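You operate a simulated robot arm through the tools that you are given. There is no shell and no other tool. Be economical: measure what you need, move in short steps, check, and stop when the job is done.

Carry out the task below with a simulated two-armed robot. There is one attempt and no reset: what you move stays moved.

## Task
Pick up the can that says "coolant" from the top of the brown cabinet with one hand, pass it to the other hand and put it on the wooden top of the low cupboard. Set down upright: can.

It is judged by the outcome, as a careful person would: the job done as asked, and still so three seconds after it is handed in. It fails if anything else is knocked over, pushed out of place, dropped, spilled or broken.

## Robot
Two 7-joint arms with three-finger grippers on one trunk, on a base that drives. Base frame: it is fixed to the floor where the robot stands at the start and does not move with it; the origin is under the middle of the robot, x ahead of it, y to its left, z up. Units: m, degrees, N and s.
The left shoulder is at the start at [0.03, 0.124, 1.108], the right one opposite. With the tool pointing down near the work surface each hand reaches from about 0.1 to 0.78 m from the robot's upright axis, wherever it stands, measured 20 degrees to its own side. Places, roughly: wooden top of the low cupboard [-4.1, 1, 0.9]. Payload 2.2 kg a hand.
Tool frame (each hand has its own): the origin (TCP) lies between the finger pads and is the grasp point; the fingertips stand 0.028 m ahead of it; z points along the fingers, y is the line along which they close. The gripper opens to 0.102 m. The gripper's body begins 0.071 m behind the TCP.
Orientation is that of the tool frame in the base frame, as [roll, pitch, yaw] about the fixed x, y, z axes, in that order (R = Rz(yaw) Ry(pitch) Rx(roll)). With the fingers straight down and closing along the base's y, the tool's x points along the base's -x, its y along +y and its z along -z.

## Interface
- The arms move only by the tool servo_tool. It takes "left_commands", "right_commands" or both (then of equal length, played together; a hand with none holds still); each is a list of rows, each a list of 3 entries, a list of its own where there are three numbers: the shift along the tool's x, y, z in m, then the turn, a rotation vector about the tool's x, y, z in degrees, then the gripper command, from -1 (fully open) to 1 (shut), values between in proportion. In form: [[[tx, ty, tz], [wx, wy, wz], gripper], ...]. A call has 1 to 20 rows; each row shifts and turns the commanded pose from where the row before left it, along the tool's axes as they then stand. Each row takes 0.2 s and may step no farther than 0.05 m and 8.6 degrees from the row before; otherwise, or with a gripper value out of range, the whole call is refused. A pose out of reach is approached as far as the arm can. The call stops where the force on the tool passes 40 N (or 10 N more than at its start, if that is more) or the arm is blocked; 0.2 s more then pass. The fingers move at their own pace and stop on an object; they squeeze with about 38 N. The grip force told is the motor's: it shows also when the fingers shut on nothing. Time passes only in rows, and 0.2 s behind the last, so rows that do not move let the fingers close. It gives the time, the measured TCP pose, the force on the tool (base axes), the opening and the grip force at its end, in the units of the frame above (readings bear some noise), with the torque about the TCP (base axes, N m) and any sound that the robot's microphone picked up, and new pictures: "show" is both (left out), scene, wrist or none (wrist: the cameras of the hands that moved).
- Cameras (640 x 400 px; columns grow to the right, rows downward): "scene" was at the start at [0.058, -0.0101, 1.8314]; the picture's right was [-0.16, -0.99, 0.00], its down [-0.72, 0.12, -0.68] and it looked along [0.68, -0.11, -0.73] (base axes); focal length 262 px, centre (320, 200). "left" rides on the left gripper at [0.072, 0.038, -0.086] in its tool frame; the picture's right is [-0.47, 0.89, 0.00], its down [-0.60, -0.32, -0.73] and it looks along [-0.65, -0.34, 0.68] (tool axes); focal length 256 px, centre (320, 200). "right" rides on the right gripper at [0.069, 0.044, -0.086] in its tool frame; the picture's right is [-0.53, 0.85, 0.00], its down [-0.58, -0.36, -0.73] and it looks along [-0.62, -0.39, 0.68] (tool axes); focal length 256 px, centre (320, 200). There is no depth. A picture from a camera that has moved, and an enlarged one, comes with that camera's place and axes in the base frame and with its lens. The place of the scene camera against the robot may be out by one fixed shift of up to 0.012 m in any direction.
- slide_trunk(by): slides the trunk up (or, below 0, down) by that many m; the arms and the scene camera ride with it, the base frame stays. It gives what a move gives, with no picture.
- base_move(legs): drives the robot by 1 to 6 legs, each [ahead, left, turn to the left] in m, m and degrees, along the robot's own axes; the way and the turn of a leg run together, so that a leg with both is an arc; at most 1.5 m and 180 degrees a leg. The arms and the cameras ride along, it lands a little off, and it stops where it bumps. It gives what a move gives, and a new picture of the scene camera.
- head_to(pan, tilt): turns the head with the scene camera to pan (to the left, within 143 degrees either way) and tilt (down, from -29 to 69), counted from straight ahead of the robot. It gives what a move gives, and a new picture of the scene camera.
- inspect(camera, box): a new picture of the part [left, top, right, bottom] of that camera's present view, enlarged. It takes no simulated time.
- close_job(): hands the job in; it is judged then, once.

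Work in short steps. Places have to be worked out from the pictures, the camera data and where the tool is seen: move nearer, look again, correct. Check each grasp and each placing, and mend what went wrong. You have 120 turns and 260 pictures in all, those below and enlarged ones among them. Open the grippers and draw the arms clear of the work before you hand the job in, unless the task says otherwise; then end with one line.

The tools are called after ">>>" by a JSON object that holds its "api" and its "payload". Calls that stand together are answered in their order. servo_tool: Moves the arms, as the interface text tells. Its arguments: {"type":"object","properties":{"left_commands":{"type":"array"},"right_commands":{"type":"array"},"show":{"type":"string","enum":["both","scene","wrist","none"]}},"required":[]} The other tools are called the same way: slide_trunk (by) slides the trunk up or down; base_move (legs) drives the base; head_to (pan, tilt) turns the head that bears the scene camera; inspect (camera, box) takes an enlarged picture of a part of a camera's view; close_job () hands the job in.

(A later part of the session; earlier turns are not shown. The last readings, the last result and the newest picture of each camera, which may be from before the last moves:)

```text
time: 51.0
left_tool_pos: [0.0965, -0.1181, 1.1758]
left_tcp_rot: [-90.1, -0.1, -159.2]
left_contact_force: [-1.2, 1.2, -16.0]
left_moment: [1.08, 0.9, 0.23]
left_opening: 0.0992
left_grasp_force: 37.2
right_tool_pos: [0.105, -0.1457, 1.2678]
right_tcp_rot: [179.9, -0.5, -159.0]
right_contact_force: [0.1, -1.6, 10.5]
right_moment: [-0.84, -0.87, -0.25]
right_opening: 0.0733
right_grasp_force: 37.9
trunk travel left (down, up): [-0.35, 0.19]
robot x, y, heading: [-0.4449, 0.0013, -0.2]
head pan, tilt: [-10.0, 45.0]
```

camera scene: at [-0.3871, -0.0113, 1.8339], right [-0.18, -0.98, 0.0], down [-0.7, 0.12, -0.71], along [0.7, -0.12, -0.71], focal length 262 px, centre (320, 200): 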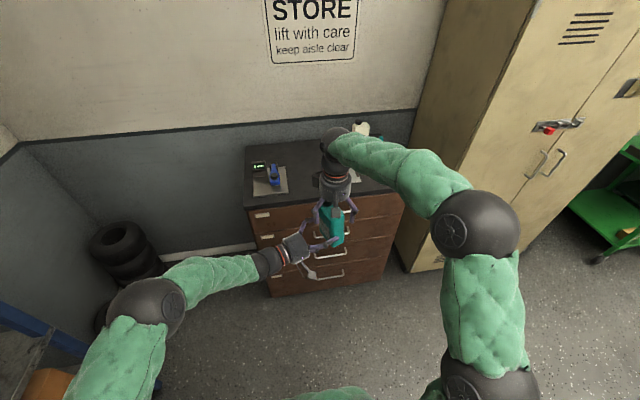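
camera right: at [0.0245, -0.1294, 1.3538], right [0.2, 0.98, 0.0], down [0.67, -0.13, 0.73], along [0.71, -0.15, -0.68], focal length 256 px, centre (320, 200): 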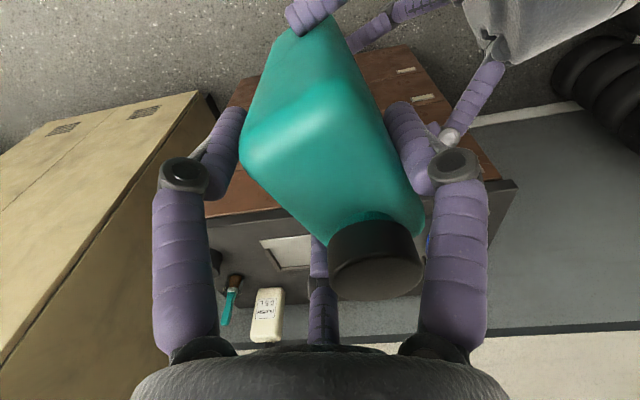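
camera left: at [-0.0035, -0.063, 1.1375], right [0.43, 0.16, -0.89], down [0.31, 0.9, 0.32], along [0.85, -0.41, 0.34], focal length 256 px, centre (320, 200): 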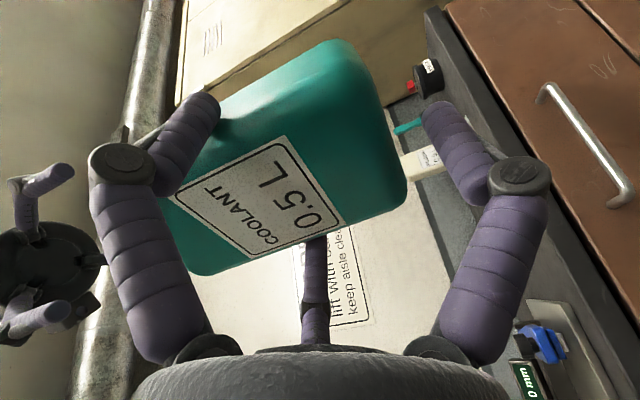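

The horizontal fight is gone. I open the left hand while the right holds, and check the load.

>>> {"api": "servo_tool", "payload": {"left_commands": [[[0, 0, 0], [0, 0, 0], -1], [[0, 0, 0], [0, 0, 0], -1], [[0, 0, 0], [0, 0, 0], -1]], "show": "wrist"}}

>>> {"api": "inspect", "payload": {"camera": "right", "box": [0, 0, 640, 400]}}

>>> {"api": "inspect", "payload": {"camera": "scene", "box": [270, 130, 400, 260]}}

```text
time: 51.8
left_tool_pos: [0.0958, -0.1171, 1.1775]
left_tcp_rot: [-89.9, 0.0, -159.2]
left_contact_force: [-4.1, -3.0, 2.0]
left_moment: [0.0, -0.05, -0.06]
left_opening: 0.102
left_grasp_force: 0.1
right_tool_pos: [0.1052, -0.1459, 1.2661]
right_tcp_rot: [180.0, -0.4, -158.9]
right_contact_force: [4.0, 2.8, -1.6]
right_moment: [0.1, -0.38, -0.13]
right_opening: 0.0703
right_grasp_force: 37.8
trunk travel left (down, up): [-0.35, 0.19]
robot x, y, heading: [-0.4487, 0.0007, -0.3]
head pan, tilt: [-10.0, 45.0]
camera left: at [-0.0019, -0.0623, 1.1377], right [0.43, 0.16, -0.89], down [0.3, 0.9, 0.32], along [0.85, -0.41, 0.34], focal length 256 px, centre (320, 200)
```

left: 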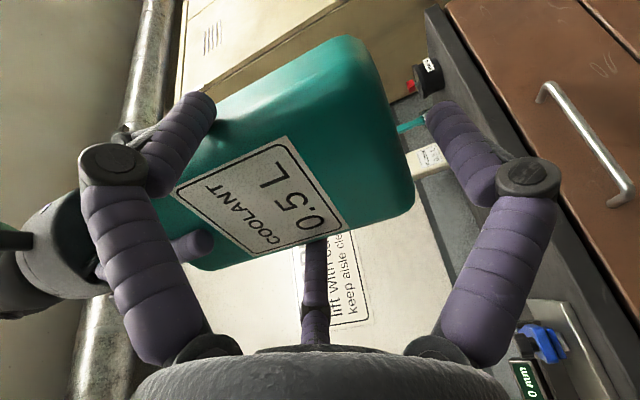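

```text
1.00 times, centred on (320, 200) of right (not enlarged: the box is as wide or as high as the picture)
camera zoom: at [0.0256, -0.1309, 1.3528], right [0.2, 0.98, 0.0], down [0.67, -0.13, 0.73], along [0.71, -0.14, -0.69], focal length 256 px, centre (320, 200)
```

zoom: 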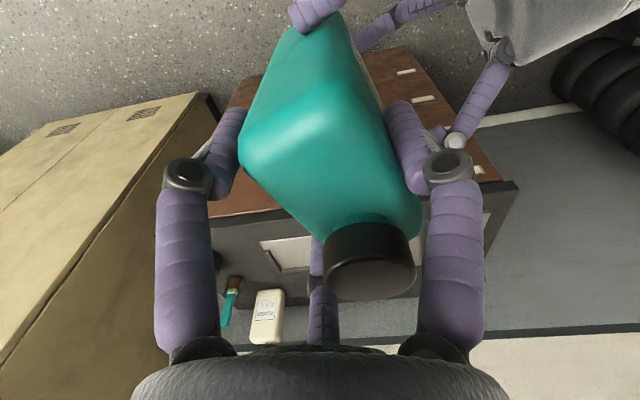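

```text
3.08 times, centred on (335, 195) of scene
camera zoom: at [-0.3869, -0.0114, 1.8339], right [-0.18, -0.98, 0.0], down [-0.7, 0.12, -0.71], along [0.7, -0.12, -0.71], focal length 805 px, centre (274, 215)
```

zoom: 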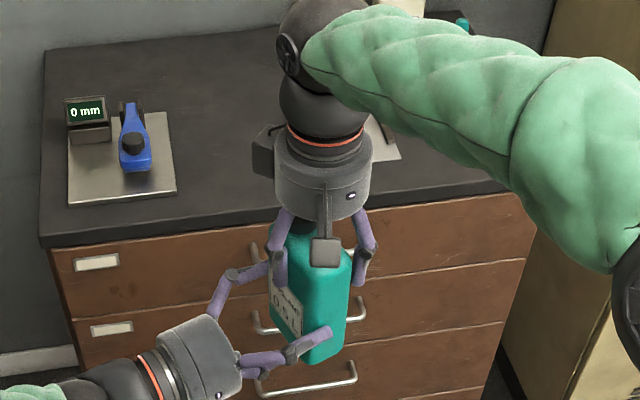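

The can settled a little in the right grip and lightly touches one left finger. I shift the left by 2 mm, then withdraw slowly along its own axis.

>>> {"api": "servo_tool", "payload": {"left_commands": [[[0.002, 0, 0], [0, 0, 0], -1], [[0, 0, 0], [0, 0, 0], -1], [[0, 0, 0], [0, 0, 0], -1]], "show": "none"}}

```text
time: 52.6
left_tool_pos: [0.095, -0.1186, 1.177]
left_tcp_rot: [-90.0, 0.0, -159.1]
left_contact_force: [4.7, 3.7, -1.4]
left_moment: [-0.01, 0.21, 0.11]
left_opening: 0.1021
left_grasp_force: 0.0
right_tool_pos: [0.1053, -0.1465, 1.2655]
right_tcp_rot: [-180.0, -0.5, -159.0]
right_contact_force: [-4.1, -2.2, -0.1]
right_moment: [-0.19, 0.23, 0.05]
right_opening: 0.0705
right_grasp_force: 37.7
trunk travel left (down, up): [-0.35, 0.19]
robot x, y, heading: [-0.4469, -0.0007, -0.1]
head pan, tilt: [-10.0, 45.0]
```

The finger gap is only about 2 mm, so now it touches the other side. I centre between the two positions and withdraw in small steps.

>>> {"api": "servo_tool", "payload": {"left_commands": [[[-0.001, 0, 0], [0, 0, 0], -1], [[0, 0, -0.005], [0, 0, 0], -1], [[0, 0, -0.005], [0, 0, 0], -1], [[0, 0, -0.005], [0, 0, 0], -1], [[0, 0, -0.005], [0, 0, 0], -1], [[0, 0, 0], [0, 0, 0], -1]], "show": "wrist"}}

>>> {"api": "inspect", "payload": {"camera": "scene", "box": [270, 130, 400, 260]}}

```text
time: 54.0
left_tool_pos: [0.0878, -0.0986, 1.1768]
left_tcp_rot: [-89.9, -0.1, -159.3]
left_contact_force: [0.9, 0.1, 0.6]
left_moment: [0.0, 0.0, 0.01]
left_opening: 0.1022
left_grasp_force: 0.2
right_tool_pos: [0.1052, -0.1477, 1.2668]
right_tcp_rot: [-180.0, -0.4, -159.1]
right_contact_force: [-0.5, 0.6, -0.9]
right_moment: [-0.05, -0.01, 0.03]
right_opening: 0.0701
right_grasp_force: 38.3
trunk travel left (down, up): [-0.35, 0.19]
robot x, y, heading: [-0.4469, -0.0015, -0.1]
head pan, tilt: [-10.0, 45.0]
camera left: at [-0.0104, -0.0437, 1.1369], right [0.43, 0.16, -0.89], down [0.31, 0.9, 0.32], along [0.85, -0.41, 0.34], focal length 256 px, centre (320, 200)
```

left: 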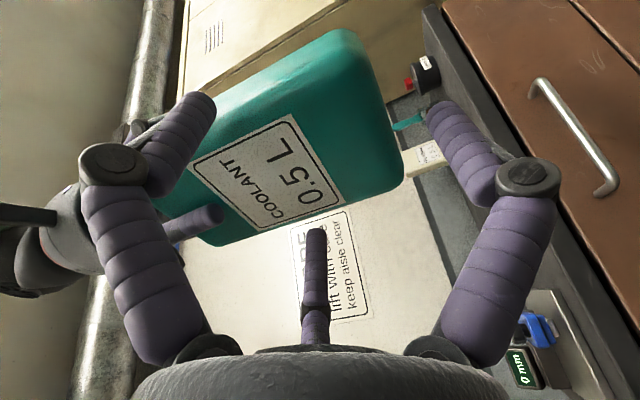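

```text
3.08 times, centred on (335, 195) of scene
camera zoom: at [-0.3868, -0.0115, 1.8339], right [-0.18, -0.98, 0.0], down [-0.7, 0.12, -0.71], along [0.7, -0.12, -0.71], focal length 805 px, centre (274, 215)
```

zoom: 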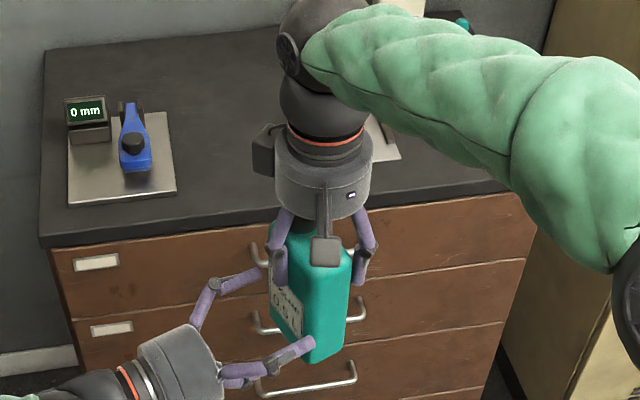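

The left fingers now touch nothing. I keep withdrawing the left hand and watch the right's load.

>>> {"api": "servo_tool", "payload": {"left_commands": [[[0, 0, -0.015], [0, 0, 0], -1], [[0, 0, -0.02], [0, 0, 0], -1], [[0, 0, -0.03], [0, 0, 0], -1], [[0, 0, -0.03], [0, 0, 0], -1], [[0, 0, 0], [0, 0, 0], -1]]}}

>>> {"api": "inspect", "payload": {"camera": "scene", "box": [270, 130, 400, 260]}}

>>> {"api": "inspect", "payload": {"camera": "right", "box": [0, 0, 640, 400]}}

```text
time: 55.2
left_tool_pos: [0.0534, -0.011, 1.1763]
left_tcp_rot: [-90.0, -0.1, -159.2]
left_contact_force: [0.1, -0.8, 0.0]
left_moment: [0.01, 0.01, 0.0]
left_opening: 0.1018
left_grasp_force: 0.0
right_tool_pos: [0.1046, -0.1468, 1.2671]
right_tcp_rot: [179.9, -0.4, -159.1]
right_contact_force: [0.9, -0.4, 0.1]
right_moment: [-0.05, -0.02, -0.04]
right_opening: 0.0703
right_grasp_force: 37.9
trunk travel left (down, up): [-0.35, 0.19]
robot x, y, heading: [-0.4486, 0.0022, -0.1]
head pan, tilt: [-10.0, 45.0]
camera scene: at [-0.3864, -0.0121, 1.8339], right [-0.18, -0.98, 0.0], down [-0.7, 0.12, -0.71], along [0.7, -0.12, -0.71], focal length 262 px, centre (320, 200)
camera left: at [-0.0445, 0.0448, 1.1369], right [0.43, 0.16, -0.89], down [0.31, 0.9, 0.32], along [0.85, -0.41, 0.34], focal length 256 px, centre (320, 200)
```

scene: 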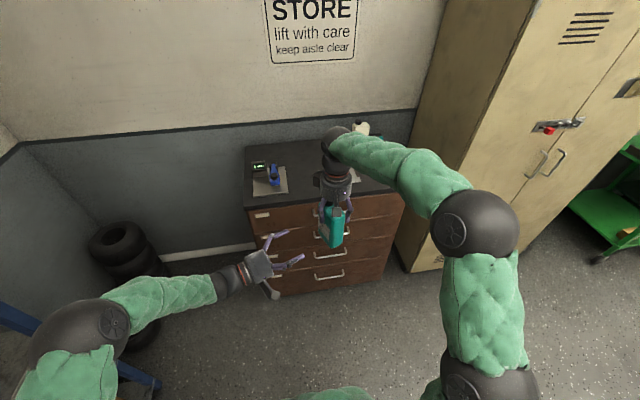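
left: 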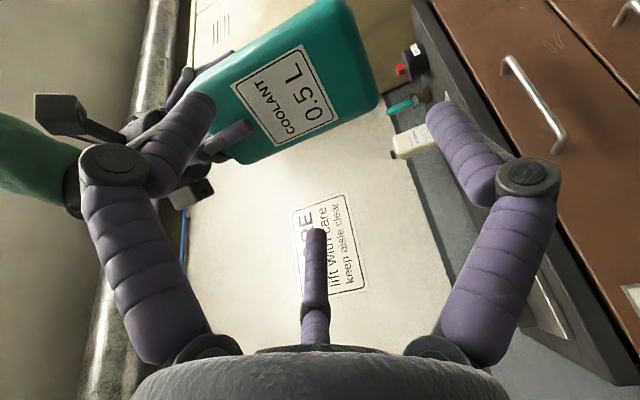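

```text
3.08 times, centred on (335, 195) of scene
camera zoom: at [-0.3864, -0.0121, 1.8339], right [-0.18, -0.98, 0.0], down [-0.7, 0.12, -0.71], along [0.7, -0.12, -0.71], focal length 805 px, centre (274, 215)
```

zoom: 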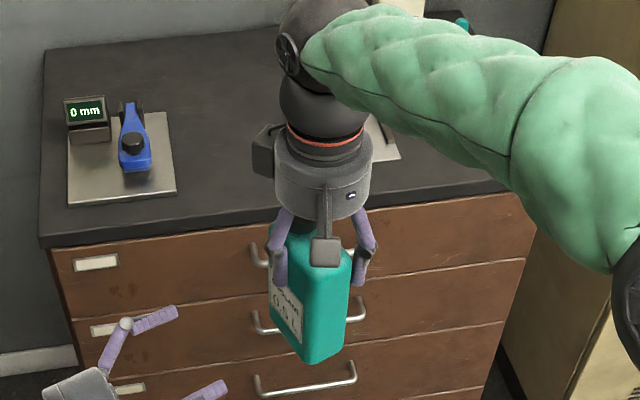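

```text
1.00 times, centred on (320, 200) of right (not enlarged: the box is as wide or as high as the picture)
camera zoom: at [0.0261, -0.1315, 1.3528], right [0.2, 0.98, 0.0], down [0.67, -0.13, 0.73], along [0.71, -0.14, -0.69], focal length 256 px, centre (320, 200)
```

zoom: 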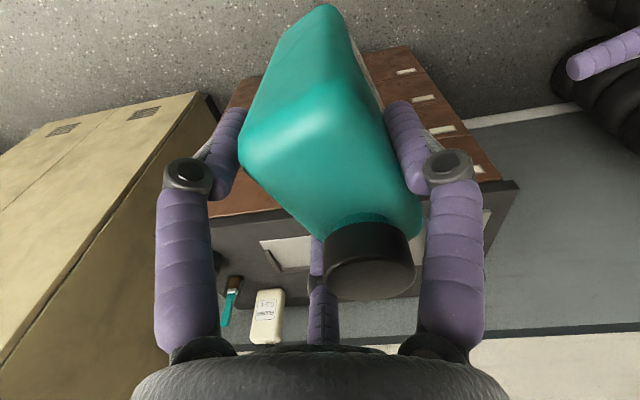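

The handover is complete: the right hand holds the can upright. I tuck both arms in for driving, moving the right hand slowly and folding the left back to pointing down.

>>> {"api": "servo_tool", "payload": {"left_commands": [[[0.0173, 0, -0.0388], [0, 0, 0], -1], [[0.0173, 0, -0.0388], [0, 0, 0], -1], [[0.0173, 0, -0.0388], [0, 0, 0], -1], [[0.0173, 0, -0.0388], [0, 0, 0], -1], [[0, 0, 0], [-8.2, 0, 0], -1], [[0, 0, 0], [-8.2, 0, 0], -1], [[0, 0, 0], [-8.2, 0, 0], -1], [[0, 0, 0], [-8.2, 0, 0], -1], [[0, 0, 0], [-8.2, 0, 0], -1], [[0, 0, 0], [-8.2, 0, 0], -1], [[0, 0, 0], [-8.2, 0, 0], -1], [[0, 0, 0], [-8.2, 0, 0], -1], [[0, 0, 0], [-8.2, 0, 0], -1], [[0, 0, 0], [-8.2, 0, 0], -1], [[0, 0, 0], [-8, 0, 0], -1]], "right_commands": [[[0, 0, 0], [0, 0, 0], 1], [[0, 0, 0], [0, 0, 0], 1], [[0, 0, 0], [0, 0, 0], 1], [[0, 0, 0], [0, 0, 0], 1], [[0.012, 0.0047, 0], [0, 0, 0], 1], [[0.012, 0.0047, 0], [0, 0, 0], 1], [[0.012, 0.0047, 0], [0, 0, 0], 1], [[0.012, 0.0047, 0], [0, 0, 0], 1], [[0.012, 0.0047, 0], [0, 0, 0], 1], [[0.012, 0.0047, 0], [0, 0, 0], 1], [[0.012, 0.0047, 0], [0, 0, 0], 1], [[0.012, 0.0047, 0], [0, 0, 0], 1], [[0.012, 0.0047, 0], [0, 0, 0], 1], [[0.012, 0.0047, 0], [0, 0, 0], 1], [[0, 0, 0], [0, 0, 0], 1]]}}

```text
time: 58.4
left_tool_pos: [-0.066, 0.1097, 1.1765]
left_tcp_rot: [179.9, 0.1, -159.2]
left_contact_force: [0.3, 0.0, 0.1]
left_moment: [0.0, 0.02, 0.01]
left_opening: 0.102
left_grasp_force: 0.1
right_tool_pos: [-0.0216, -0.1451, 1.2672]
right_tcp_rot: [179.8, -0.4, -158.9]
right_contact_force: [-0.6, -0.3, 0.7]
right_moment: [-0.08, 0.0, -0.02]
right_opening: 0.0703
right_grasp_force: 37.8
trunk travel left (down, up): [-0.35, 0.19]
robot x, y, heading: [-0.4454, 0.0013, -0.1]
head pan, tilt: [-10.0, 45.0]
camera scene: at [-0.3856, -0.0123, 1.8338], right [-0.18, -0.98, 0.0], down [-0.7, 0.12, -0.71], along [0.7, -0.12, -0.71], focal length 262 px, centre (320, 200)
camera right: at [-0.1017, -0.13, 1.3532], right [0.2, 0.98, 0.0], down [0.67, -0.13, 0.73], along [0.71, -0.14, -0.69], focal length 256 px, centre (320, 200)
camera left: at [-0.1456, 0.1201, 1.261], right [0.12, 0.99, 0.0], down [0.68, -0.08, 0.73], along [0.73, -0.09, -0.68], focal length 256 px, centre (320, 200)
```

scene: 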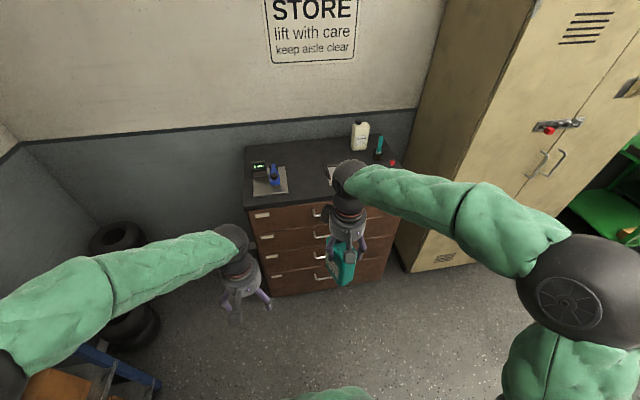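
right: 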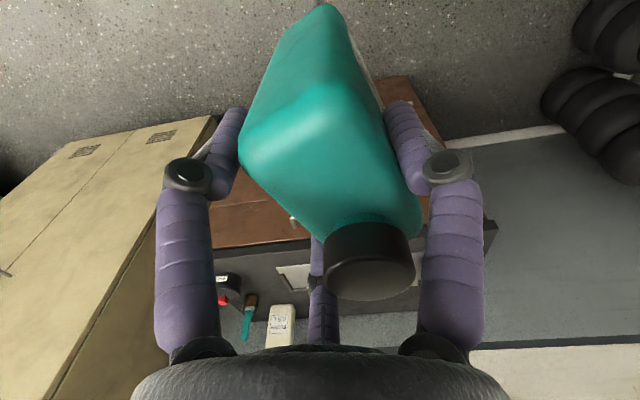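
left: 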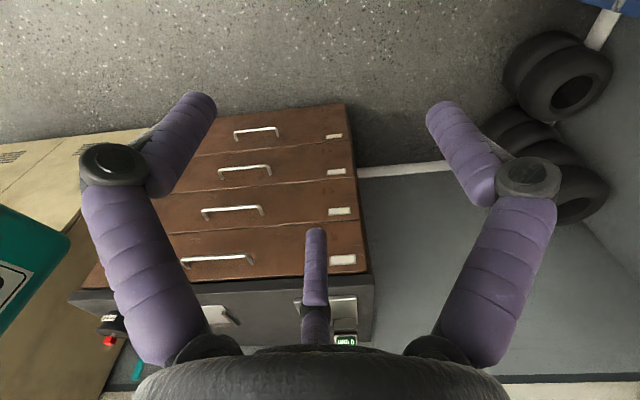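

The grip is unchanged after the move. I turn right, away from the shelf, toward the doorway and check the grip midway.

>>> {"api": "base_move", "payload": {"legs": [[-0.2, 0, 0], [0, 0, -90]]}}

>>> {"api": "inspect", "payload": {"camera": "right", "box": [0, 0, 640, 400]}}

```text
time: 63.8
left_tool_pos: [-0.5352, -0.3789, 1.1769]
left_tcp_rot: [179.9, 0.0, 111.2]
left_contact_force: [-0.9, -1.2, -0.7]
left_moment: [0.01, -0.01, 0.0]
left_opening: 0.1022
left_grasp_force: 0.0
right_tool_pos: [-0.7905, -0.425, 1.2679]
right_tcp_rot: [180.0, -0.4, 111.4]
right_contact_force: [0.3, 0.2, -0.1]
right_moment: [-0.02, 0.08, 0.01]
right_opening: 0.0701
right_grasp_force: 38.3
trunk travel left (down, up): [-0.35, 0.19]
robot x, y, heading: [-0.6451, -0.0008, -89.8]
head pan, tilt: [-10.0, 45.0]
camera scene: at [-0.6533, -0.0473, 1.8339], right [-0.99, 0.17, 0.0], down [0.12, 0.7, -0.71], along [-0.12, -0.7, -0.71], focal length 262 px, centre (320, 200)
```

scene: 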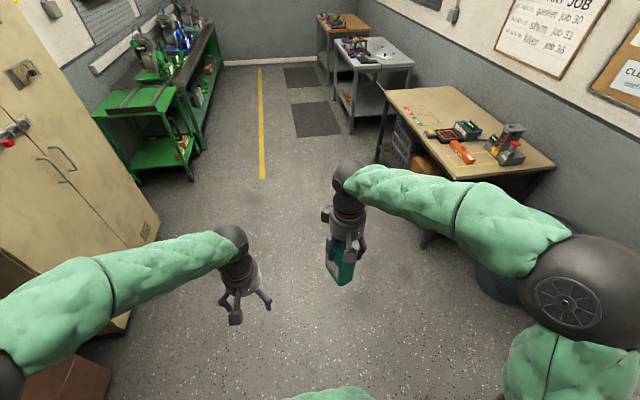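

```text
1.00 times, centred on (320, 200) of right (not enlarged: the box is as wide or as high as the picture)
camera zoom: at [-0.7751, -0.3453, 1.3536], right [0.98, -0.19, 0.0], down [-0.13, -0.67, 0.73], along [-0.14, -0.71, -0.69], focal length 256 px, centre (320, 200)
```

zoom: 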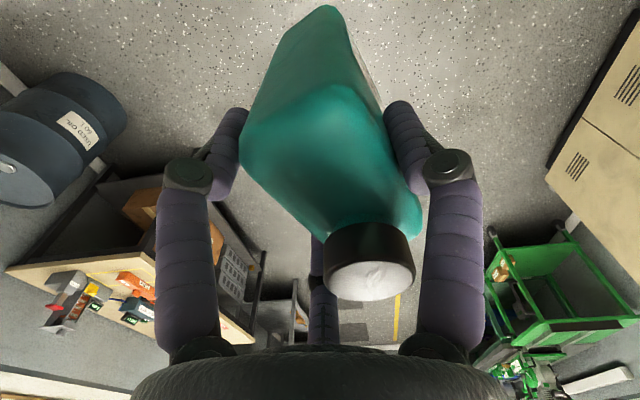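

The can is steady. I turn another 90° to face the doorway.

>>> {"api": "base_move", "payload": {"legs": [[0, 0, -90]]}}

>>> {"api": "head_to", "payload": {"pan": 0, "tilt": 28}}

>>> {"api": "head_to", "payload": {"pan": -70, "tilt": 50}}

```text
time: 68.0
left_tool_pos: [-1.0275, -0.1127, 1.1755]
left_tcp_rot: [180.0, 0.0, 21.2]
left_contact_force: [0.0, 0.4, -0.9]
left_moment: [0.05, 0.01, 0.04]
left_opening: 0.1021
left_grasp_force: 0.1
right_tool_pos: [-1.0742, 0.143, 1.2666]
right_tcp_rot: [-179.9, -0.3, 21.4]
right_contact_force: [-0.1, 0.4, -0.5]
right_moment: [0.04, 0.01, -0.01]
right_opening: 0.0701
right_grasp_force: 38.4
trunk travel left (down, up): [-0.35, 0.19]
robot x, y, heading: [-0.6497, 0.0015, -179.5]
head pan, tilt: [-10.0, 45.0]
camera scene: at [-0.6901, 0.0176, 1.8339], right [0.17, 0.99, 0.0], down [0.7, -0.12, -0.71], along [-0.7, 0.12, -0.71], focal length 262 px, centre (320, 200)
```

scene: 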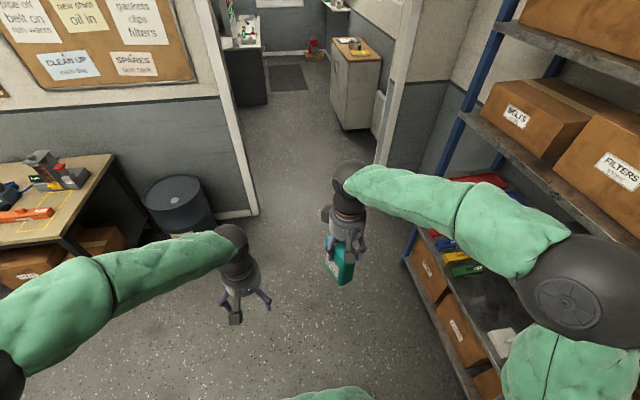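

```text
time: 68.8
left_tool_pos: [-1.0284, -0.1127, 1.1761]
left_tcp_rot: [-179.9, -0.1, 21.2]
left_contact_force: [0.0, -0.3, 0.1]
left_moment: [0.01, 0.01, -0.03]
left_opening: 0.1019
left_grasp_force: 0.0
right_tool_pos: [-1.0737, 0.1437, 1.2668]
right_tcp_rot: [180.0, -0.4, 21.4]
right_contact_force: [0.8, 0.7, -0.1]
right_moment: [0.04, 0.0, 0.0]
right_opening: 0.0702
right_grasp_force: 38.2
trunk travel left (down, up): [-0.35, 0.19]
robot x, y, heading: [-0.6505, 0.0012, -179.7]
head pan, tilt: [0.0, 28.0]
camera scene: at [-0.7011, 0.0033, 1.8596], right [0.0, 1.0, 0.0], down [0.47, 0.0, -0.88], along [-0.88, 0.0, -0.47], focal length 262 px, centre (320, 200)
```

scene: 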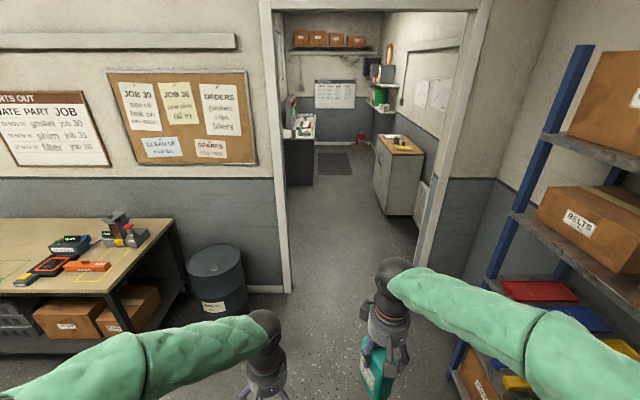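

```text
time: 70.2
left_tool_pos: [-1.0276, -0.1121, 1.1764]
left_tcp_rot: [-179.9, 0.0, 21.3]
left_contact_force: [0.2, 0.7, -0.1]
left_moment: [0.0, 0.0, 0.0]
left_opening: 0.102
left_grasp_force: 0.0
right_tool_pos: [-1.0735, 0.1441, 1.2666]
right_tcp_rot: [180.0, -0.3, 21.4]
right_contact_force: [0.4, 0.5, -1.0]
right_moment: [0.07, -0.01, 0.03]
right_opening: 0.07
right_grasp_force: 38.0
trunk travel left (down, up): [-0.35, 0.19]
robot x, y, heading: [-0.6487, 0.0047, -179.7]
head pan, tilt: [-70.0, 50.0]
camera scene: at [-0.6367, 0.076, 1.827], right [0.94, 0.35, 0.0], down [0.27, -0.72, -0.64], along [-0.22, 0.6, -0.77], focal length 262 px, centre (320, 200)
```

scene: 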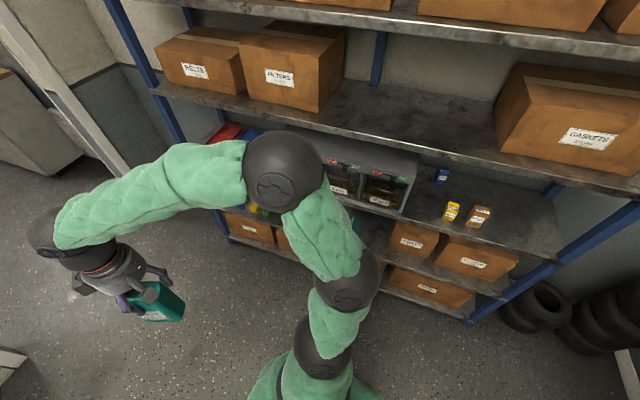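

The elbows are high and only about 0.45 m out, so the doorway leaves about 0.15 m each side. I drive to just before the door, drifting right toward its centre line.

>>> {"api": "base_move", "payload": {"legs": [[1.25, -0.2, 0], [0, -0.12, 0]]}}

>>> {"api": "head_to", "payload": {"pan": 0, "tilt": 28}}

```text
time: 77.4
left_tool_pos: [-2.2844, 0.1977, 1.1761]
left_tcp_rot: [-179.9, -0.1, 21.3]
left_contact_force: [-0.6, 0.5, -0.2]
left_moment: [-0.04, 0.02, 0.02]
left_opening: 0.1022
left_grasp_force: 0.0
right_tool_pos: [-2.3316, 0.4522, 1.2682]
right_tcp_rot: [180.0, -0.4, 21.5]
right_contact_force: [-0.8, 0.3, 0.4]
right_moment: [0.06, 0.02, -0.02]
right_opening: 0.0702
right_grasp_force: 38.0
trunk travel left (down, up): [-0.35, 0.19]
robot x, y, heading: [-1.9047, 0.3073, -179.7]
head pan, tilt: [-70.0, 50.0]
camera scene: at [-1.8944, 0.3865, 1.827], right [0.94, 0.35, 0.0], down [0.27, -0.72, -0.64], along [-0.22, 0.6, -0.77], focal length 262 px, centre (320, 200)
```

scene: 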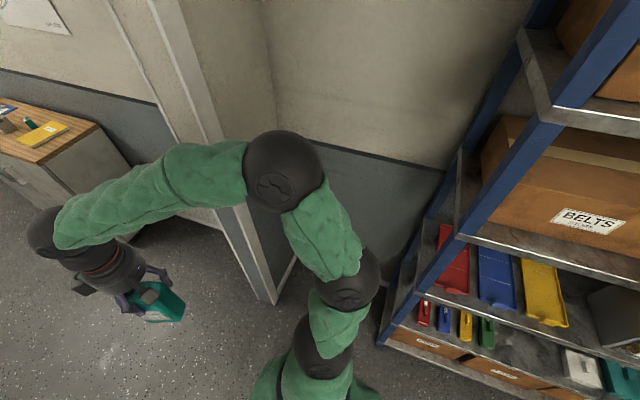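

```text
time: 78.8
left_tool_pos: [-2.2851, 0.1971, 1.1766]
left_tcp_rot: [180.0, -0.1, 21.3]
left_contact_force: [-0.4, 0.3, -0.7]
left_moment: [0.01, 0.04, 0.0]
left_opening: 0.102
left_grasp_force: 0.1
right_tool_pos: [-2.3322, 0.4522, 1.2669]
right_tcp_rot: [-179.9, -0.4, 21.5]
right_contact_force: [0.0, 0.2, -0.7]
right_moment: [0.05, -0.01, 0.04]
right_opening: 0.0702
right_grasp_force: 38.3
trunk travel left (down, up): [-0.35, 0.19]
robot x, y, heading: [-1.9073, 0.3129, -179.7]
head pan, tilt: [0.0, 28.0]
camera scene: at [-1.9589, 0.3131, 1.8597], right [-0.01, 1.0, 0.0], down [0.47, 0.0, -0.88], along [-0.88, -0.01, -0.47], focal length 262 px, centre (320, 200)
```

scene: 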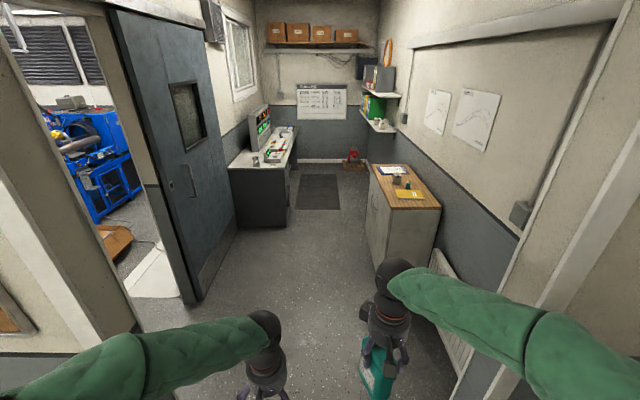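

I see the cupboard top at x -4.53 to -3.63, y 0.83 to 1.2, with some items in its middle. I drive through the doorway.

>>> {"api": "base_move", "payload": {"legs": [[0.1, 0.03, 0], [1.3, 0, 0]]}}

>>> {"api": "head_to", "payload": {"pan": -45, "tilt": 40}}

```text
time: 86.1
left_tool_pos: [-3.6768, 0.1559, 1.1763]
left_tcp_rot: [180.0, 0.0, 21.3]
left_contact_force: [-0.4, -0.2, -0.7]
left_moment: [0.02, -0.05, -0.01]
left_opening: 0.1019
left_grasp_force: 0.1
right_tool_pos: [-3.7223, 0.4103, 1.2662]
right_tcp_rot: [179.9, -0.3, 21.5]
right_contact_force: [0.2, 0.6, -0.4]
right_moment: [0.1, 0.02, 0.02]
right_opening: 0.0702
right_grasp_force: 38.5
trunk travel left (down, up): [-0.35, 0.19]
robot x, y, heading: [-3.2954, 0.2706, -179.8]
head pan, tilt: [0.0, 28.0]
camera scene: at [-3.3498, 0.2724, 1.8597], right [-0.01, 1.0, 0.0], down [0.47, 0.0, -0.88], along [-0.88, -0.01, -0.47], focal length 262 px, centre (320, 200)
```

scene: 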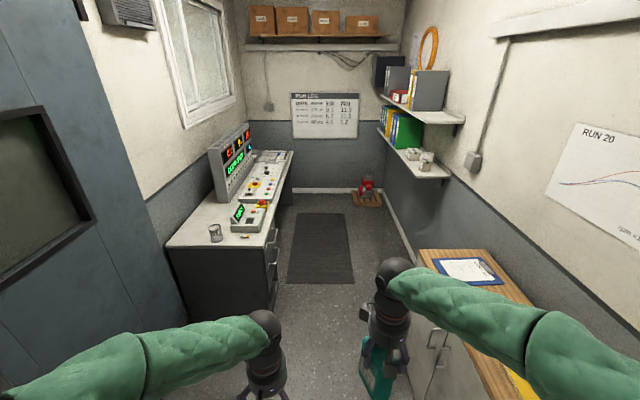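

```text
time: 87.2
left_tool_pos: [-3.676, 0.1561, 1.1767]
left_tcp_rot: [-180.0, 0.0, 21.3]
left_contact_force: [0.1, 0.0, 0.3]
left_moment: [-0.01, -0.01, 0.0]
left_opening: 0.102
left_grasp_force: 0.1
right_tool_pos: [-3.7221, 0.4105, 1.2661]
right_tcp_rot: [179.9, -0.4, 21.5]
right_contact_force: [0.1, -0.1, 0.5]
right_moment: [0.05, 0.03, 0.01]
right_opening: 0.0702
right_grasp_force: 37.9
trunk travel left (down, up): [-0.35, 0.19]
robot x, y, heading: [-3.2954, 0.268, -179.4]
head pan, tilt: [-45.0, 40.0]
camera scene: at [-3.3189, 0.3327, 1.8412], right [0.7, 0.71, 0.0], down [0.46, -0.45, -0.77], along [-0.55, 0.54, -0.64], focal length 262 px, centre (320, 200)
```

scene: 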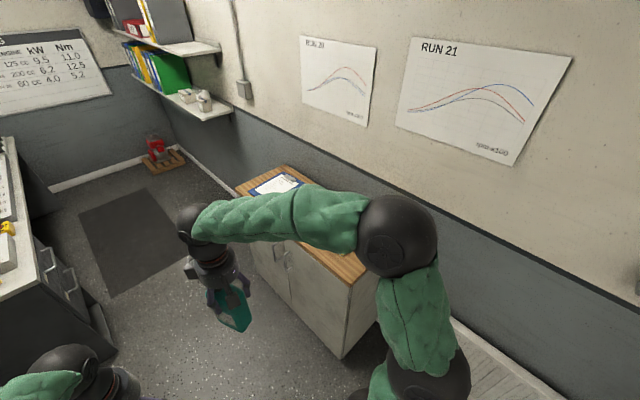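

I turn right to face +y (toward the wall beside the cupboard) and look at the cupboard top.

>>> {"api": "base_move", "payload": {"legs": [[0, 0, -90]]}}

>>> {"api": "head_to", "payload": {"pan": 35, "tilt": 42}}

```text
time: 91.4
left_tool_pos: [-3.4103, 0.6495, 1.1768]
left_tcp_rot: [180.0, 0.0, -68.7]
left_contact_force: [0.3, 0.1, -0.2]
left_moment: [0.01, 0.01, 0.01]
left_opening: 0.1018
left_grasp_force: 0.2
right_tool_pos: [-3.1562, 0.6948, 1.2674]
right_tcp_rot: [179.8, -0.5, -68.4]
right_contact_force: [0.4, -1.0, 0.3]
right_moment: [0.0, -0.06, 0.01]
right_opening: 0.07
right_grasp_force: 38.4
trunk travel left (down, up): [-0.35, 0.19]
robot x, y, heading: [-3.3, 0.2683, 90.4]
head pan, tilt: [-45.0, 40.0]
camera scene: at [-3.2274, 0.304, 1.8412], right [0.71, -0.7, 0.0], down [-0.45, -0.46, -0.77], along [0.54, 0.55, -0.64], focal length 262 px, centre (320, 200)
```

scene: 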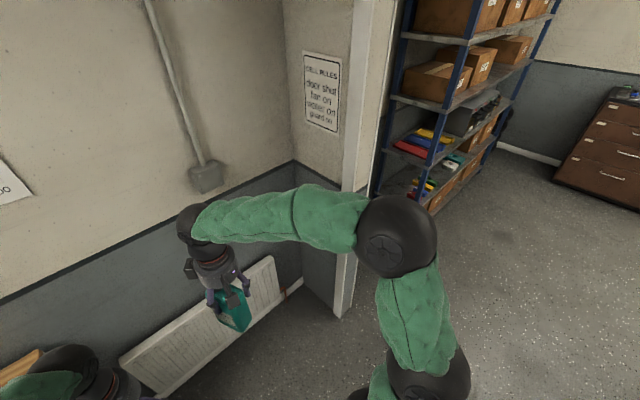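

```text
time: 93.0
left_tool_pos: [-3.4102, 0.6493, 1.1769]
left_tcp_rot: [179.9, -0.1, -68.6]
left_contact_force: [0.1, -0.8, -0.5]
left_moment: [0.02, -0.01, 0.0]
left_opening: 0.1018
left_grasp_force: 0.1
right_tool_pos: [-3.1559, 0.6954, 1.267]
right_tcp_rot: [179.9, -0.5, -68.5]
right_contact_force: [0.7, -0.4, -0.2]
right_moment: [0.04, -0.06, 0.02]
right_opening: 0.0702
right_grasp_force: 38.3
trunk travel left (down, up): [-0.35, 0.19]
robot x, y, heading: [-3.2976, 0.2679, 90.3]
head pan, tilt: [35.0, 42.0]
camera scene: at [-3.3356, 0.3116, 1.8382], right [0.82, 0.58, 0.0], down [0.39, -0.55, -0.74], along [-0.43, 0.61, -0.67], focal length 262 px, centre (320, 200)
```

scene: 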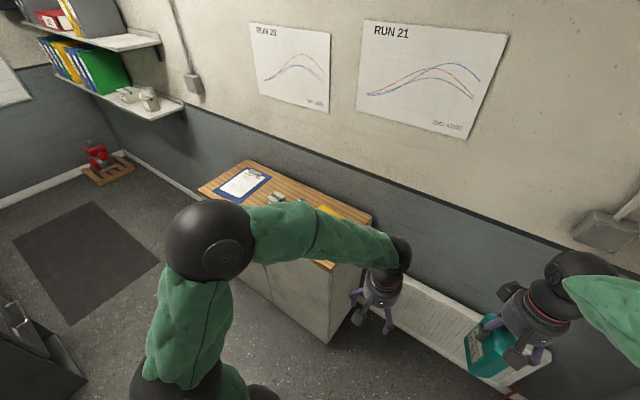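

I sidestep left 0.5 m along the cupboard, keeping the hands short of its front edge, and look down at the top.

>>> {"api": "base_move", "payload": {"legs": [[0, 0.5, 0]]}}

>>> {"api": "head_to", "payload": {"pan": 0, "tilt": 45}}

```text
time: 95.9
left_tool_pos: [-3.9119, 0.6455, 1.1772]
left_tcp_rot: [180.0, 0.0, -68.6]
left_contact_force: [0.7, 0.6, 0.1]
left_moment: [0.0, -0.03, -0.02]
left_opening: 0.102
left_grasp_force: 0.1
right_tool_pos: [-3.6566, 0.6919, 1.2662]
right_tcp_rot: [-180.0, -0.4, -68.3]
right_contact_force: [-1.0, 0.7, -0.4]
right_moment: [0.0, -0.07, -0.04]
right_opening: 0.07
right_grasp_force: 38.0
trunk travel left (down, up): [-0.35, 0.19]
robot x, y, heading: [-3.7976, 0.264, 90.7]
head pan, tilt: [35.0, 42.0]
camera scene: at [-3.8368, 0.307, 1.8382], right [0.81, 0.58, 0.0], down [0.39, -0.54, -0.74], along [-0.43, 0.6, -0.67], focal length 262 px, centre (320, 200)
```

scene: 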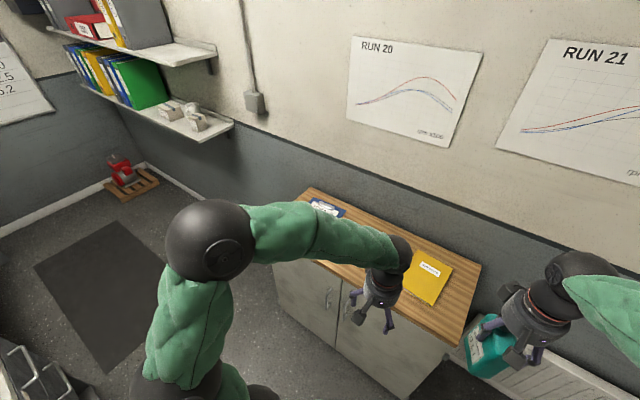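

```text
time: 96.9
left_tool_pos: [-3.9122, 0.6449, 1.1762]
left_tcp_rot: [-179.9, -0.1, -68.5]
left_contact_force: [-0.5, -0.2, -0.8]
left_moment: [0.0, 0.02, -0.02]
left_opening: 0.1021
left_grasp_force: 0.0
right_tool_pos: [-3.658, 0.6914, 1.2659]
right_tcp_rot: [-180.0, -0.5, -68.3]
right_contact_force: [0.5, 0.0, 0.9]
right_moment: [0.02, -0.07, 0.02]
right_opening: 0.0701
right_grasp_force: 38.1
trunk travel left (down, up): [-0.35, 0.19]
robot x, y, heading: [-3.7988, 0.2672, 90.6]
head pan, tilt: [0.0, 45.0]
camera scene: at [-3.7886, 0.3203, 1.8339], right [1.0, 0.01, 0.0], down [0.01, -0.71, -0.71], along [-0.01, 0.71, -0.71], focal length 262 px, centre (320, 200)
```

scene: 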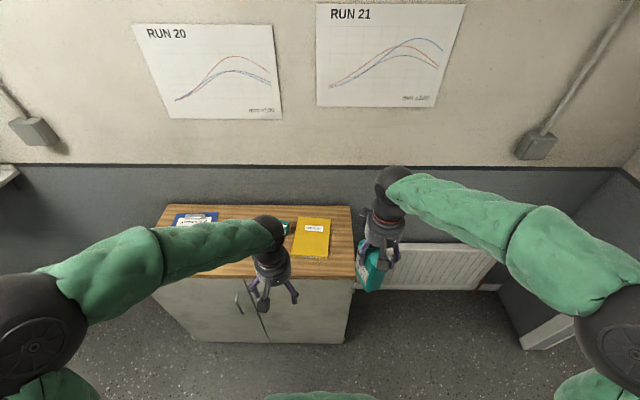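

The strip right of the yellow folder is about 0.10 m wide. I check the rest of the top with the left wrist camera for a roomier free spot.

>>> {"api": "inspect", "payload": {"camera": "left", "box": [0, 0, 640, 400]}}

>>> {"api": "inspect", "payload": {"camera": "right", "box": [0, 0, 640, 400]}}

>>> {"api": "inspect", "payload": {"camera": "scene", "box": [150, 190, 420, 310]}}

```text
1.00 times, centred on (320, 200) of left (not enlarged: the box is as wide or as high as the picture)
camera zoom: at [-3.9205, 0.5642, 1.2612], right [-0.99, 0.11, 0.0], down [0.07, 0.68, 0.73], along [0.08, 0.73, -0.68], focal length 256 px, centre (320, 200)
```

zoom: 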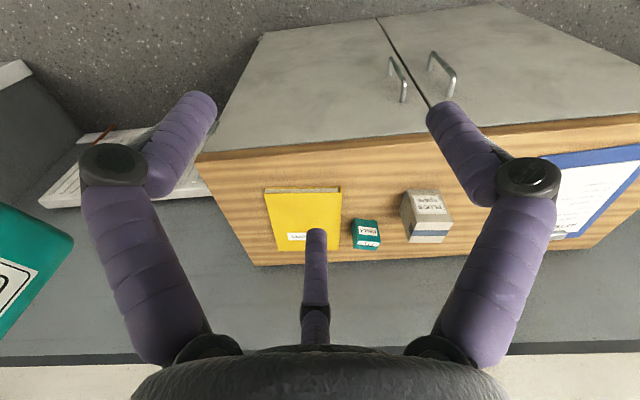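

```text
1.00 times, centred on (320, 200) of right (not enlarged: the box is as wide or as high as the picture)
camera zoom: at [-3.6728, 0.6108, 1.3533], right [-0.98, 0.18, 0.0], down [0.12, 0.68, 0.73], along [0.14, 0.71, -0.69], focal length 256 px, centre (320, 200)
```

zoom: 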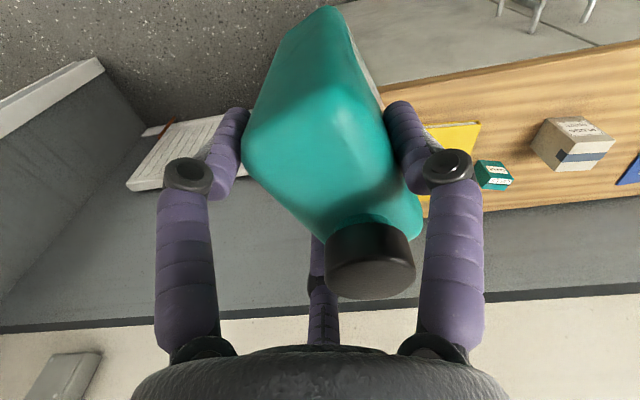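

```text
2.37 times, centred on (285, 250) of scene
camera zoom: at [-3.7886, 0.3203, 1.8339], right [1.0, 0.01, 0.0], down [0.01, -0.71, -0.71], along [-0.01, 0.71, -0.71], focal length 620 px, centre (403, 82)
```

zoom: 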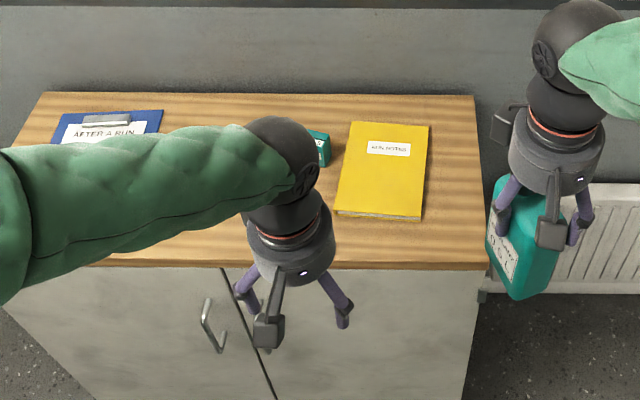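

The free strip at the right end (x -3.76 to -3.66, y 0.83 to 1.2) suits the can with its long axis along y. I move the base 8 cm ahead and turn the right hand so the can's axis lies along y.

>>> {"api": "base_move", "payload": {"legs": [[0.08, 0, -0.6]]}}

>>> {"api": "servo_tool", "payload": {"right_commands": [[[0, 0, 0], [0, 0, 4.4], 1], [[0, 0, 0], [0, 0, 4.4], 1], [[0, 0, 0], [0, 0, 4.4], 1], [[0, 0, 0], [0, 0, 4.4], 1], [[0, 0, 0], [0, 0, 4.1], 1], [[0, 0, 0], [0, 0, 0], 1]]}}

>>> {"api": "inspect", "payload": {"camera": "scene", "box": [300, 150, 460, 310]}}

```text
time: 98.0
left_tool_pos: [-3.9078, 0.728, 1.1762]
left_tcp_rot: [180.0, -0.1, -69.2]
left_contact_force: [0.4, 0.9, 0.2]
left_moment: [-0.01, 0.02, 0.01]
left_opening: 0.1019
left_grasp_force: 0.1
right_tool_pos: [-3.6527, 0.7707, 1.2663]
right_tcp_rot: [179.8, -0.5, -68.8]
right_contact_force: [-0.3, 0.1, 1.0]
right_moment: [-0.01, -0.07, -0.02]
right_opening: 0.0702
right_grasp_force: 38.1
trunk travel left (down, up): [-0.35, 0.19]
robot x, y, heading: [-3.7991, 0.345, 90.2]
head pan, tilt: [0.0, 45.0]
camera scene: at [-3.7881, 0.4026, 1.8338], right [1.0, 0.0, 0.0], down [0.0, -0.71, -0.71], along [0.0, 0.71, -0.71], focal length 262 px, centre (320, 200)
```

scene: 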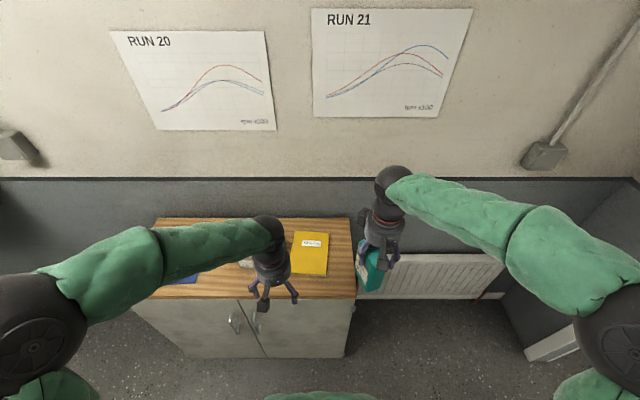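

```text
time: 99.4
left_tool_pos: [-3.9083, 0.7269, 1.1755]
left_tcp_rot: [-180.0, 0.0, -69.2]
left_contact_force: [0.5, 0.8, -1.2]
left_moment: [0.02, -0.01, -0.02]
left_opening: 0.1019
left_grasp_force: 0.0
right_tool_pos: [-3.6515, 0.769, 1.2671]
right_tcp_rot: [-179.9, -0.6, -90.7]
right_contact_force: [-0.2, 0.2, -0.1]
right_moment: [-0.01, -0.05, 0.04]
right_opening: 0.0705
right_grasp_force: 38.3
trunk travel left (down, up): [-0.35, 0.19]
robot x, y, heading: [-3.7959, 0.3459, 90.0]
head pan, tilt: [0.0, 45.0]
camera scene: at [-3.7881, 0.4004, 1.8339], right [1.0, 0.0, 0.0], down [0.0, -0.71, -0.71], along [0.0, 0.71, -0.71], focal length 262 px, centre (320, 200)
camera right: at [-3.6978, 0.7011, 1.3531], right [-0.84, 0.54, -0.01], down [0.37, 0.58, 0.73], along [0.4, 0.61, -0.69], focal length 256 px, centre (320, 200)
```

scene: 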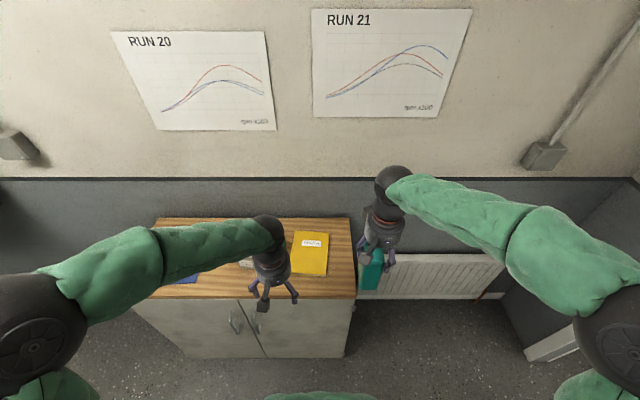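
right: 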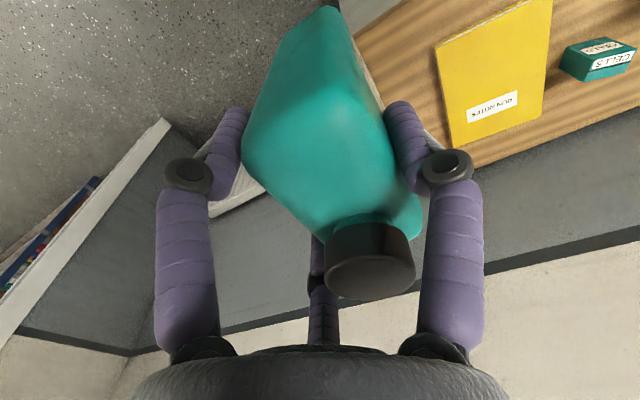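

```text
2.50 times, centred on (380, 230) of scene
camera zoom: at [-3.7881, 0.4004, 1.8339], right [1.0, 0.0, 0.0], down [0.0, -0.71, -0.71], along [0.0, 0.71, -0.71], focal length 654 px, centre (170, 125)
```

zoom: 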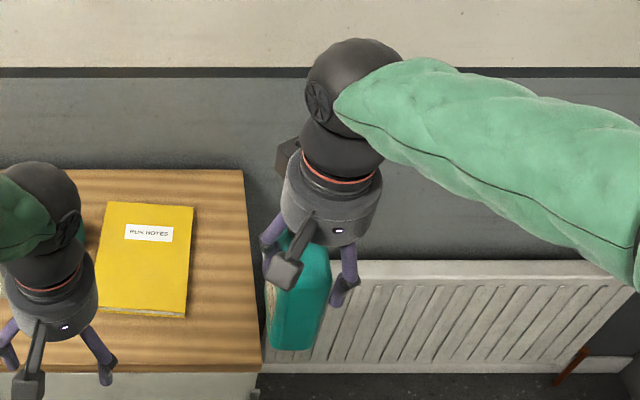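

The can's long axis is now along y. I move it over the strip's front part, aiming for can centre (-3.712, 0.90), still high up.

>>> {"api": "servo_tool", "payload": {"right_commands": [[[-0.0131, 0.0053, 0], [0, 0, 0], 1], [[-0.0131, 0.0053, 0], [0, 0, 0], 1], [[-0.0131, 0.0053, 0], [0, 0, 0], 1], [[-0.0131, 0.0053, 0], [0, 0, 0], 1], [[-0.0131, 0.0053, 0], [0, 0, 0], 1], [[-0.0131, 0.0053, 0], [0, 0, 0], 1], [[-0.0131, 0.0053, 0], [0, 0, 0], 1], [[-0.0131, 0.0053, 0], [0, 0, 0], 1], [[-0.0131, 0.0053, 0], [0, 0, 0], 1], [[-0.0131, 0.0053, 0], [0, 0, 0], 1], [[0, 0, 0], [0, 0, 0], 1]]}}

>>> {"api": "inspect", "payload": {"camera": "scene", "box": [280, 160, 440, 320]}}

>>> {"api": "inspect", "payload": {"camera": "left", "box": [0, 0, 640, 400]}}

```text
time: 101.8
left_tool_pos: [-3.9074, 0.7262, 1.1767]
left_tcp_rot: [180.0, 0.0, -69.3]
left_contact_force: [0.2, -0.8, 0.6]
left_moment: [0.0, 0.04, -0.02]
left_opening: 0.1021
left_grasp_force: 0.0
right_tool_pos: [-3.7027, 0.902, 1.2662]
right_tcp_rot: [-179.8, -0.4, -90.7]
right_contact_force: [-0.1, -0.2, -0.1]
right_moment: [0.0, -0.07, 0.03]
right_opening: 0.0703
right_grasp_force: 38.0
trunk travel left (down, up): [-0.35, 0.19]
robot x, y, heading: [-3.7968, 0.3505, 90.1]
head pan, tilt: [0.0, 45.0]
camera scene: at [-3.7879, 0.3999, 1.8339], right [1.0, 0.0, 0.0], down [0.0, -0.71, -0.71], along [0.0, 0.71, -0.71], focal length 262 px, centre (320, 200)
camera right: at [-3.7488, 0.8327, 1.3521], right [-0.84, 0.54, -0.01], down [0.37, 0.58, 0.73], along [0.4, 0.61, -0.69], focal length 256 px, centre (320, 200)
```

scene: 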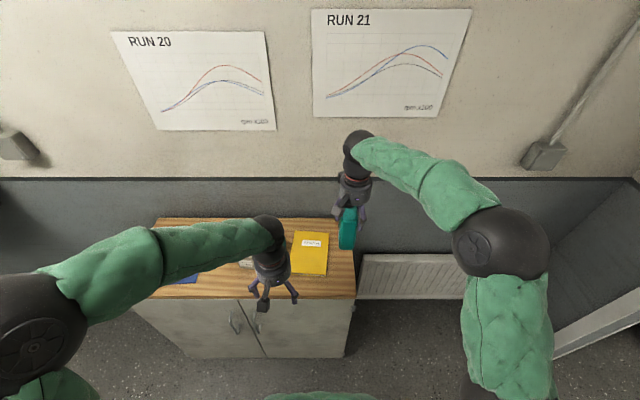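
right: 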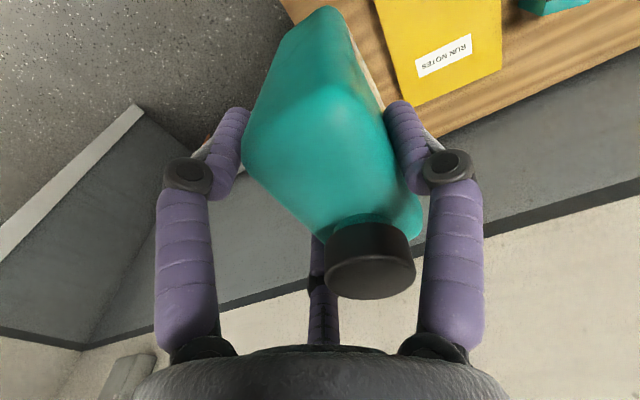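

```text
2.50 times, centred on (360, 240) of scene
camera zoom: at [-3.7879, 0.3999, 1.8339], right [1.0, 0.0, 0.0], down [0.0, -0.71, -0.71], along [0.0, 0.71, -0.71], focal length 654 px, centre (220, 100)
```

zoom: 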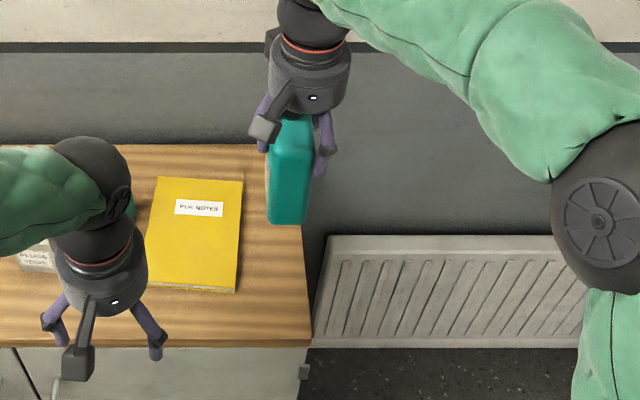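

```text
1.00 times, centred on (320, 200) of left (not enlarged: the box is as wide or as high as the picture)
camera zoom: at [-3.9173, 0.6452, 1.2613], right [-0.99, 0.12, 0.0], down [0.08, 0.68, 0.73], along [0.09, 0.73, -0.68], focal length 256 px, centre (320, 200)
```

zoom: 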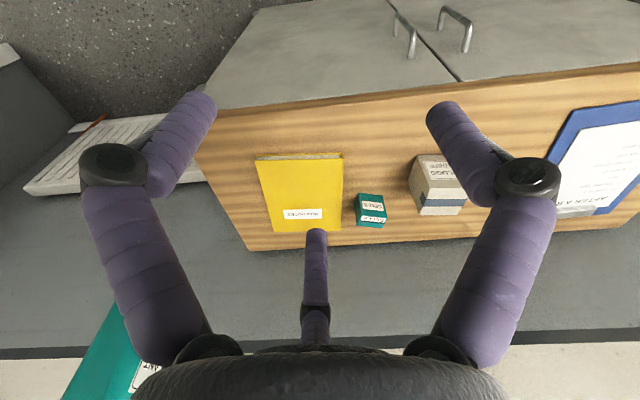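

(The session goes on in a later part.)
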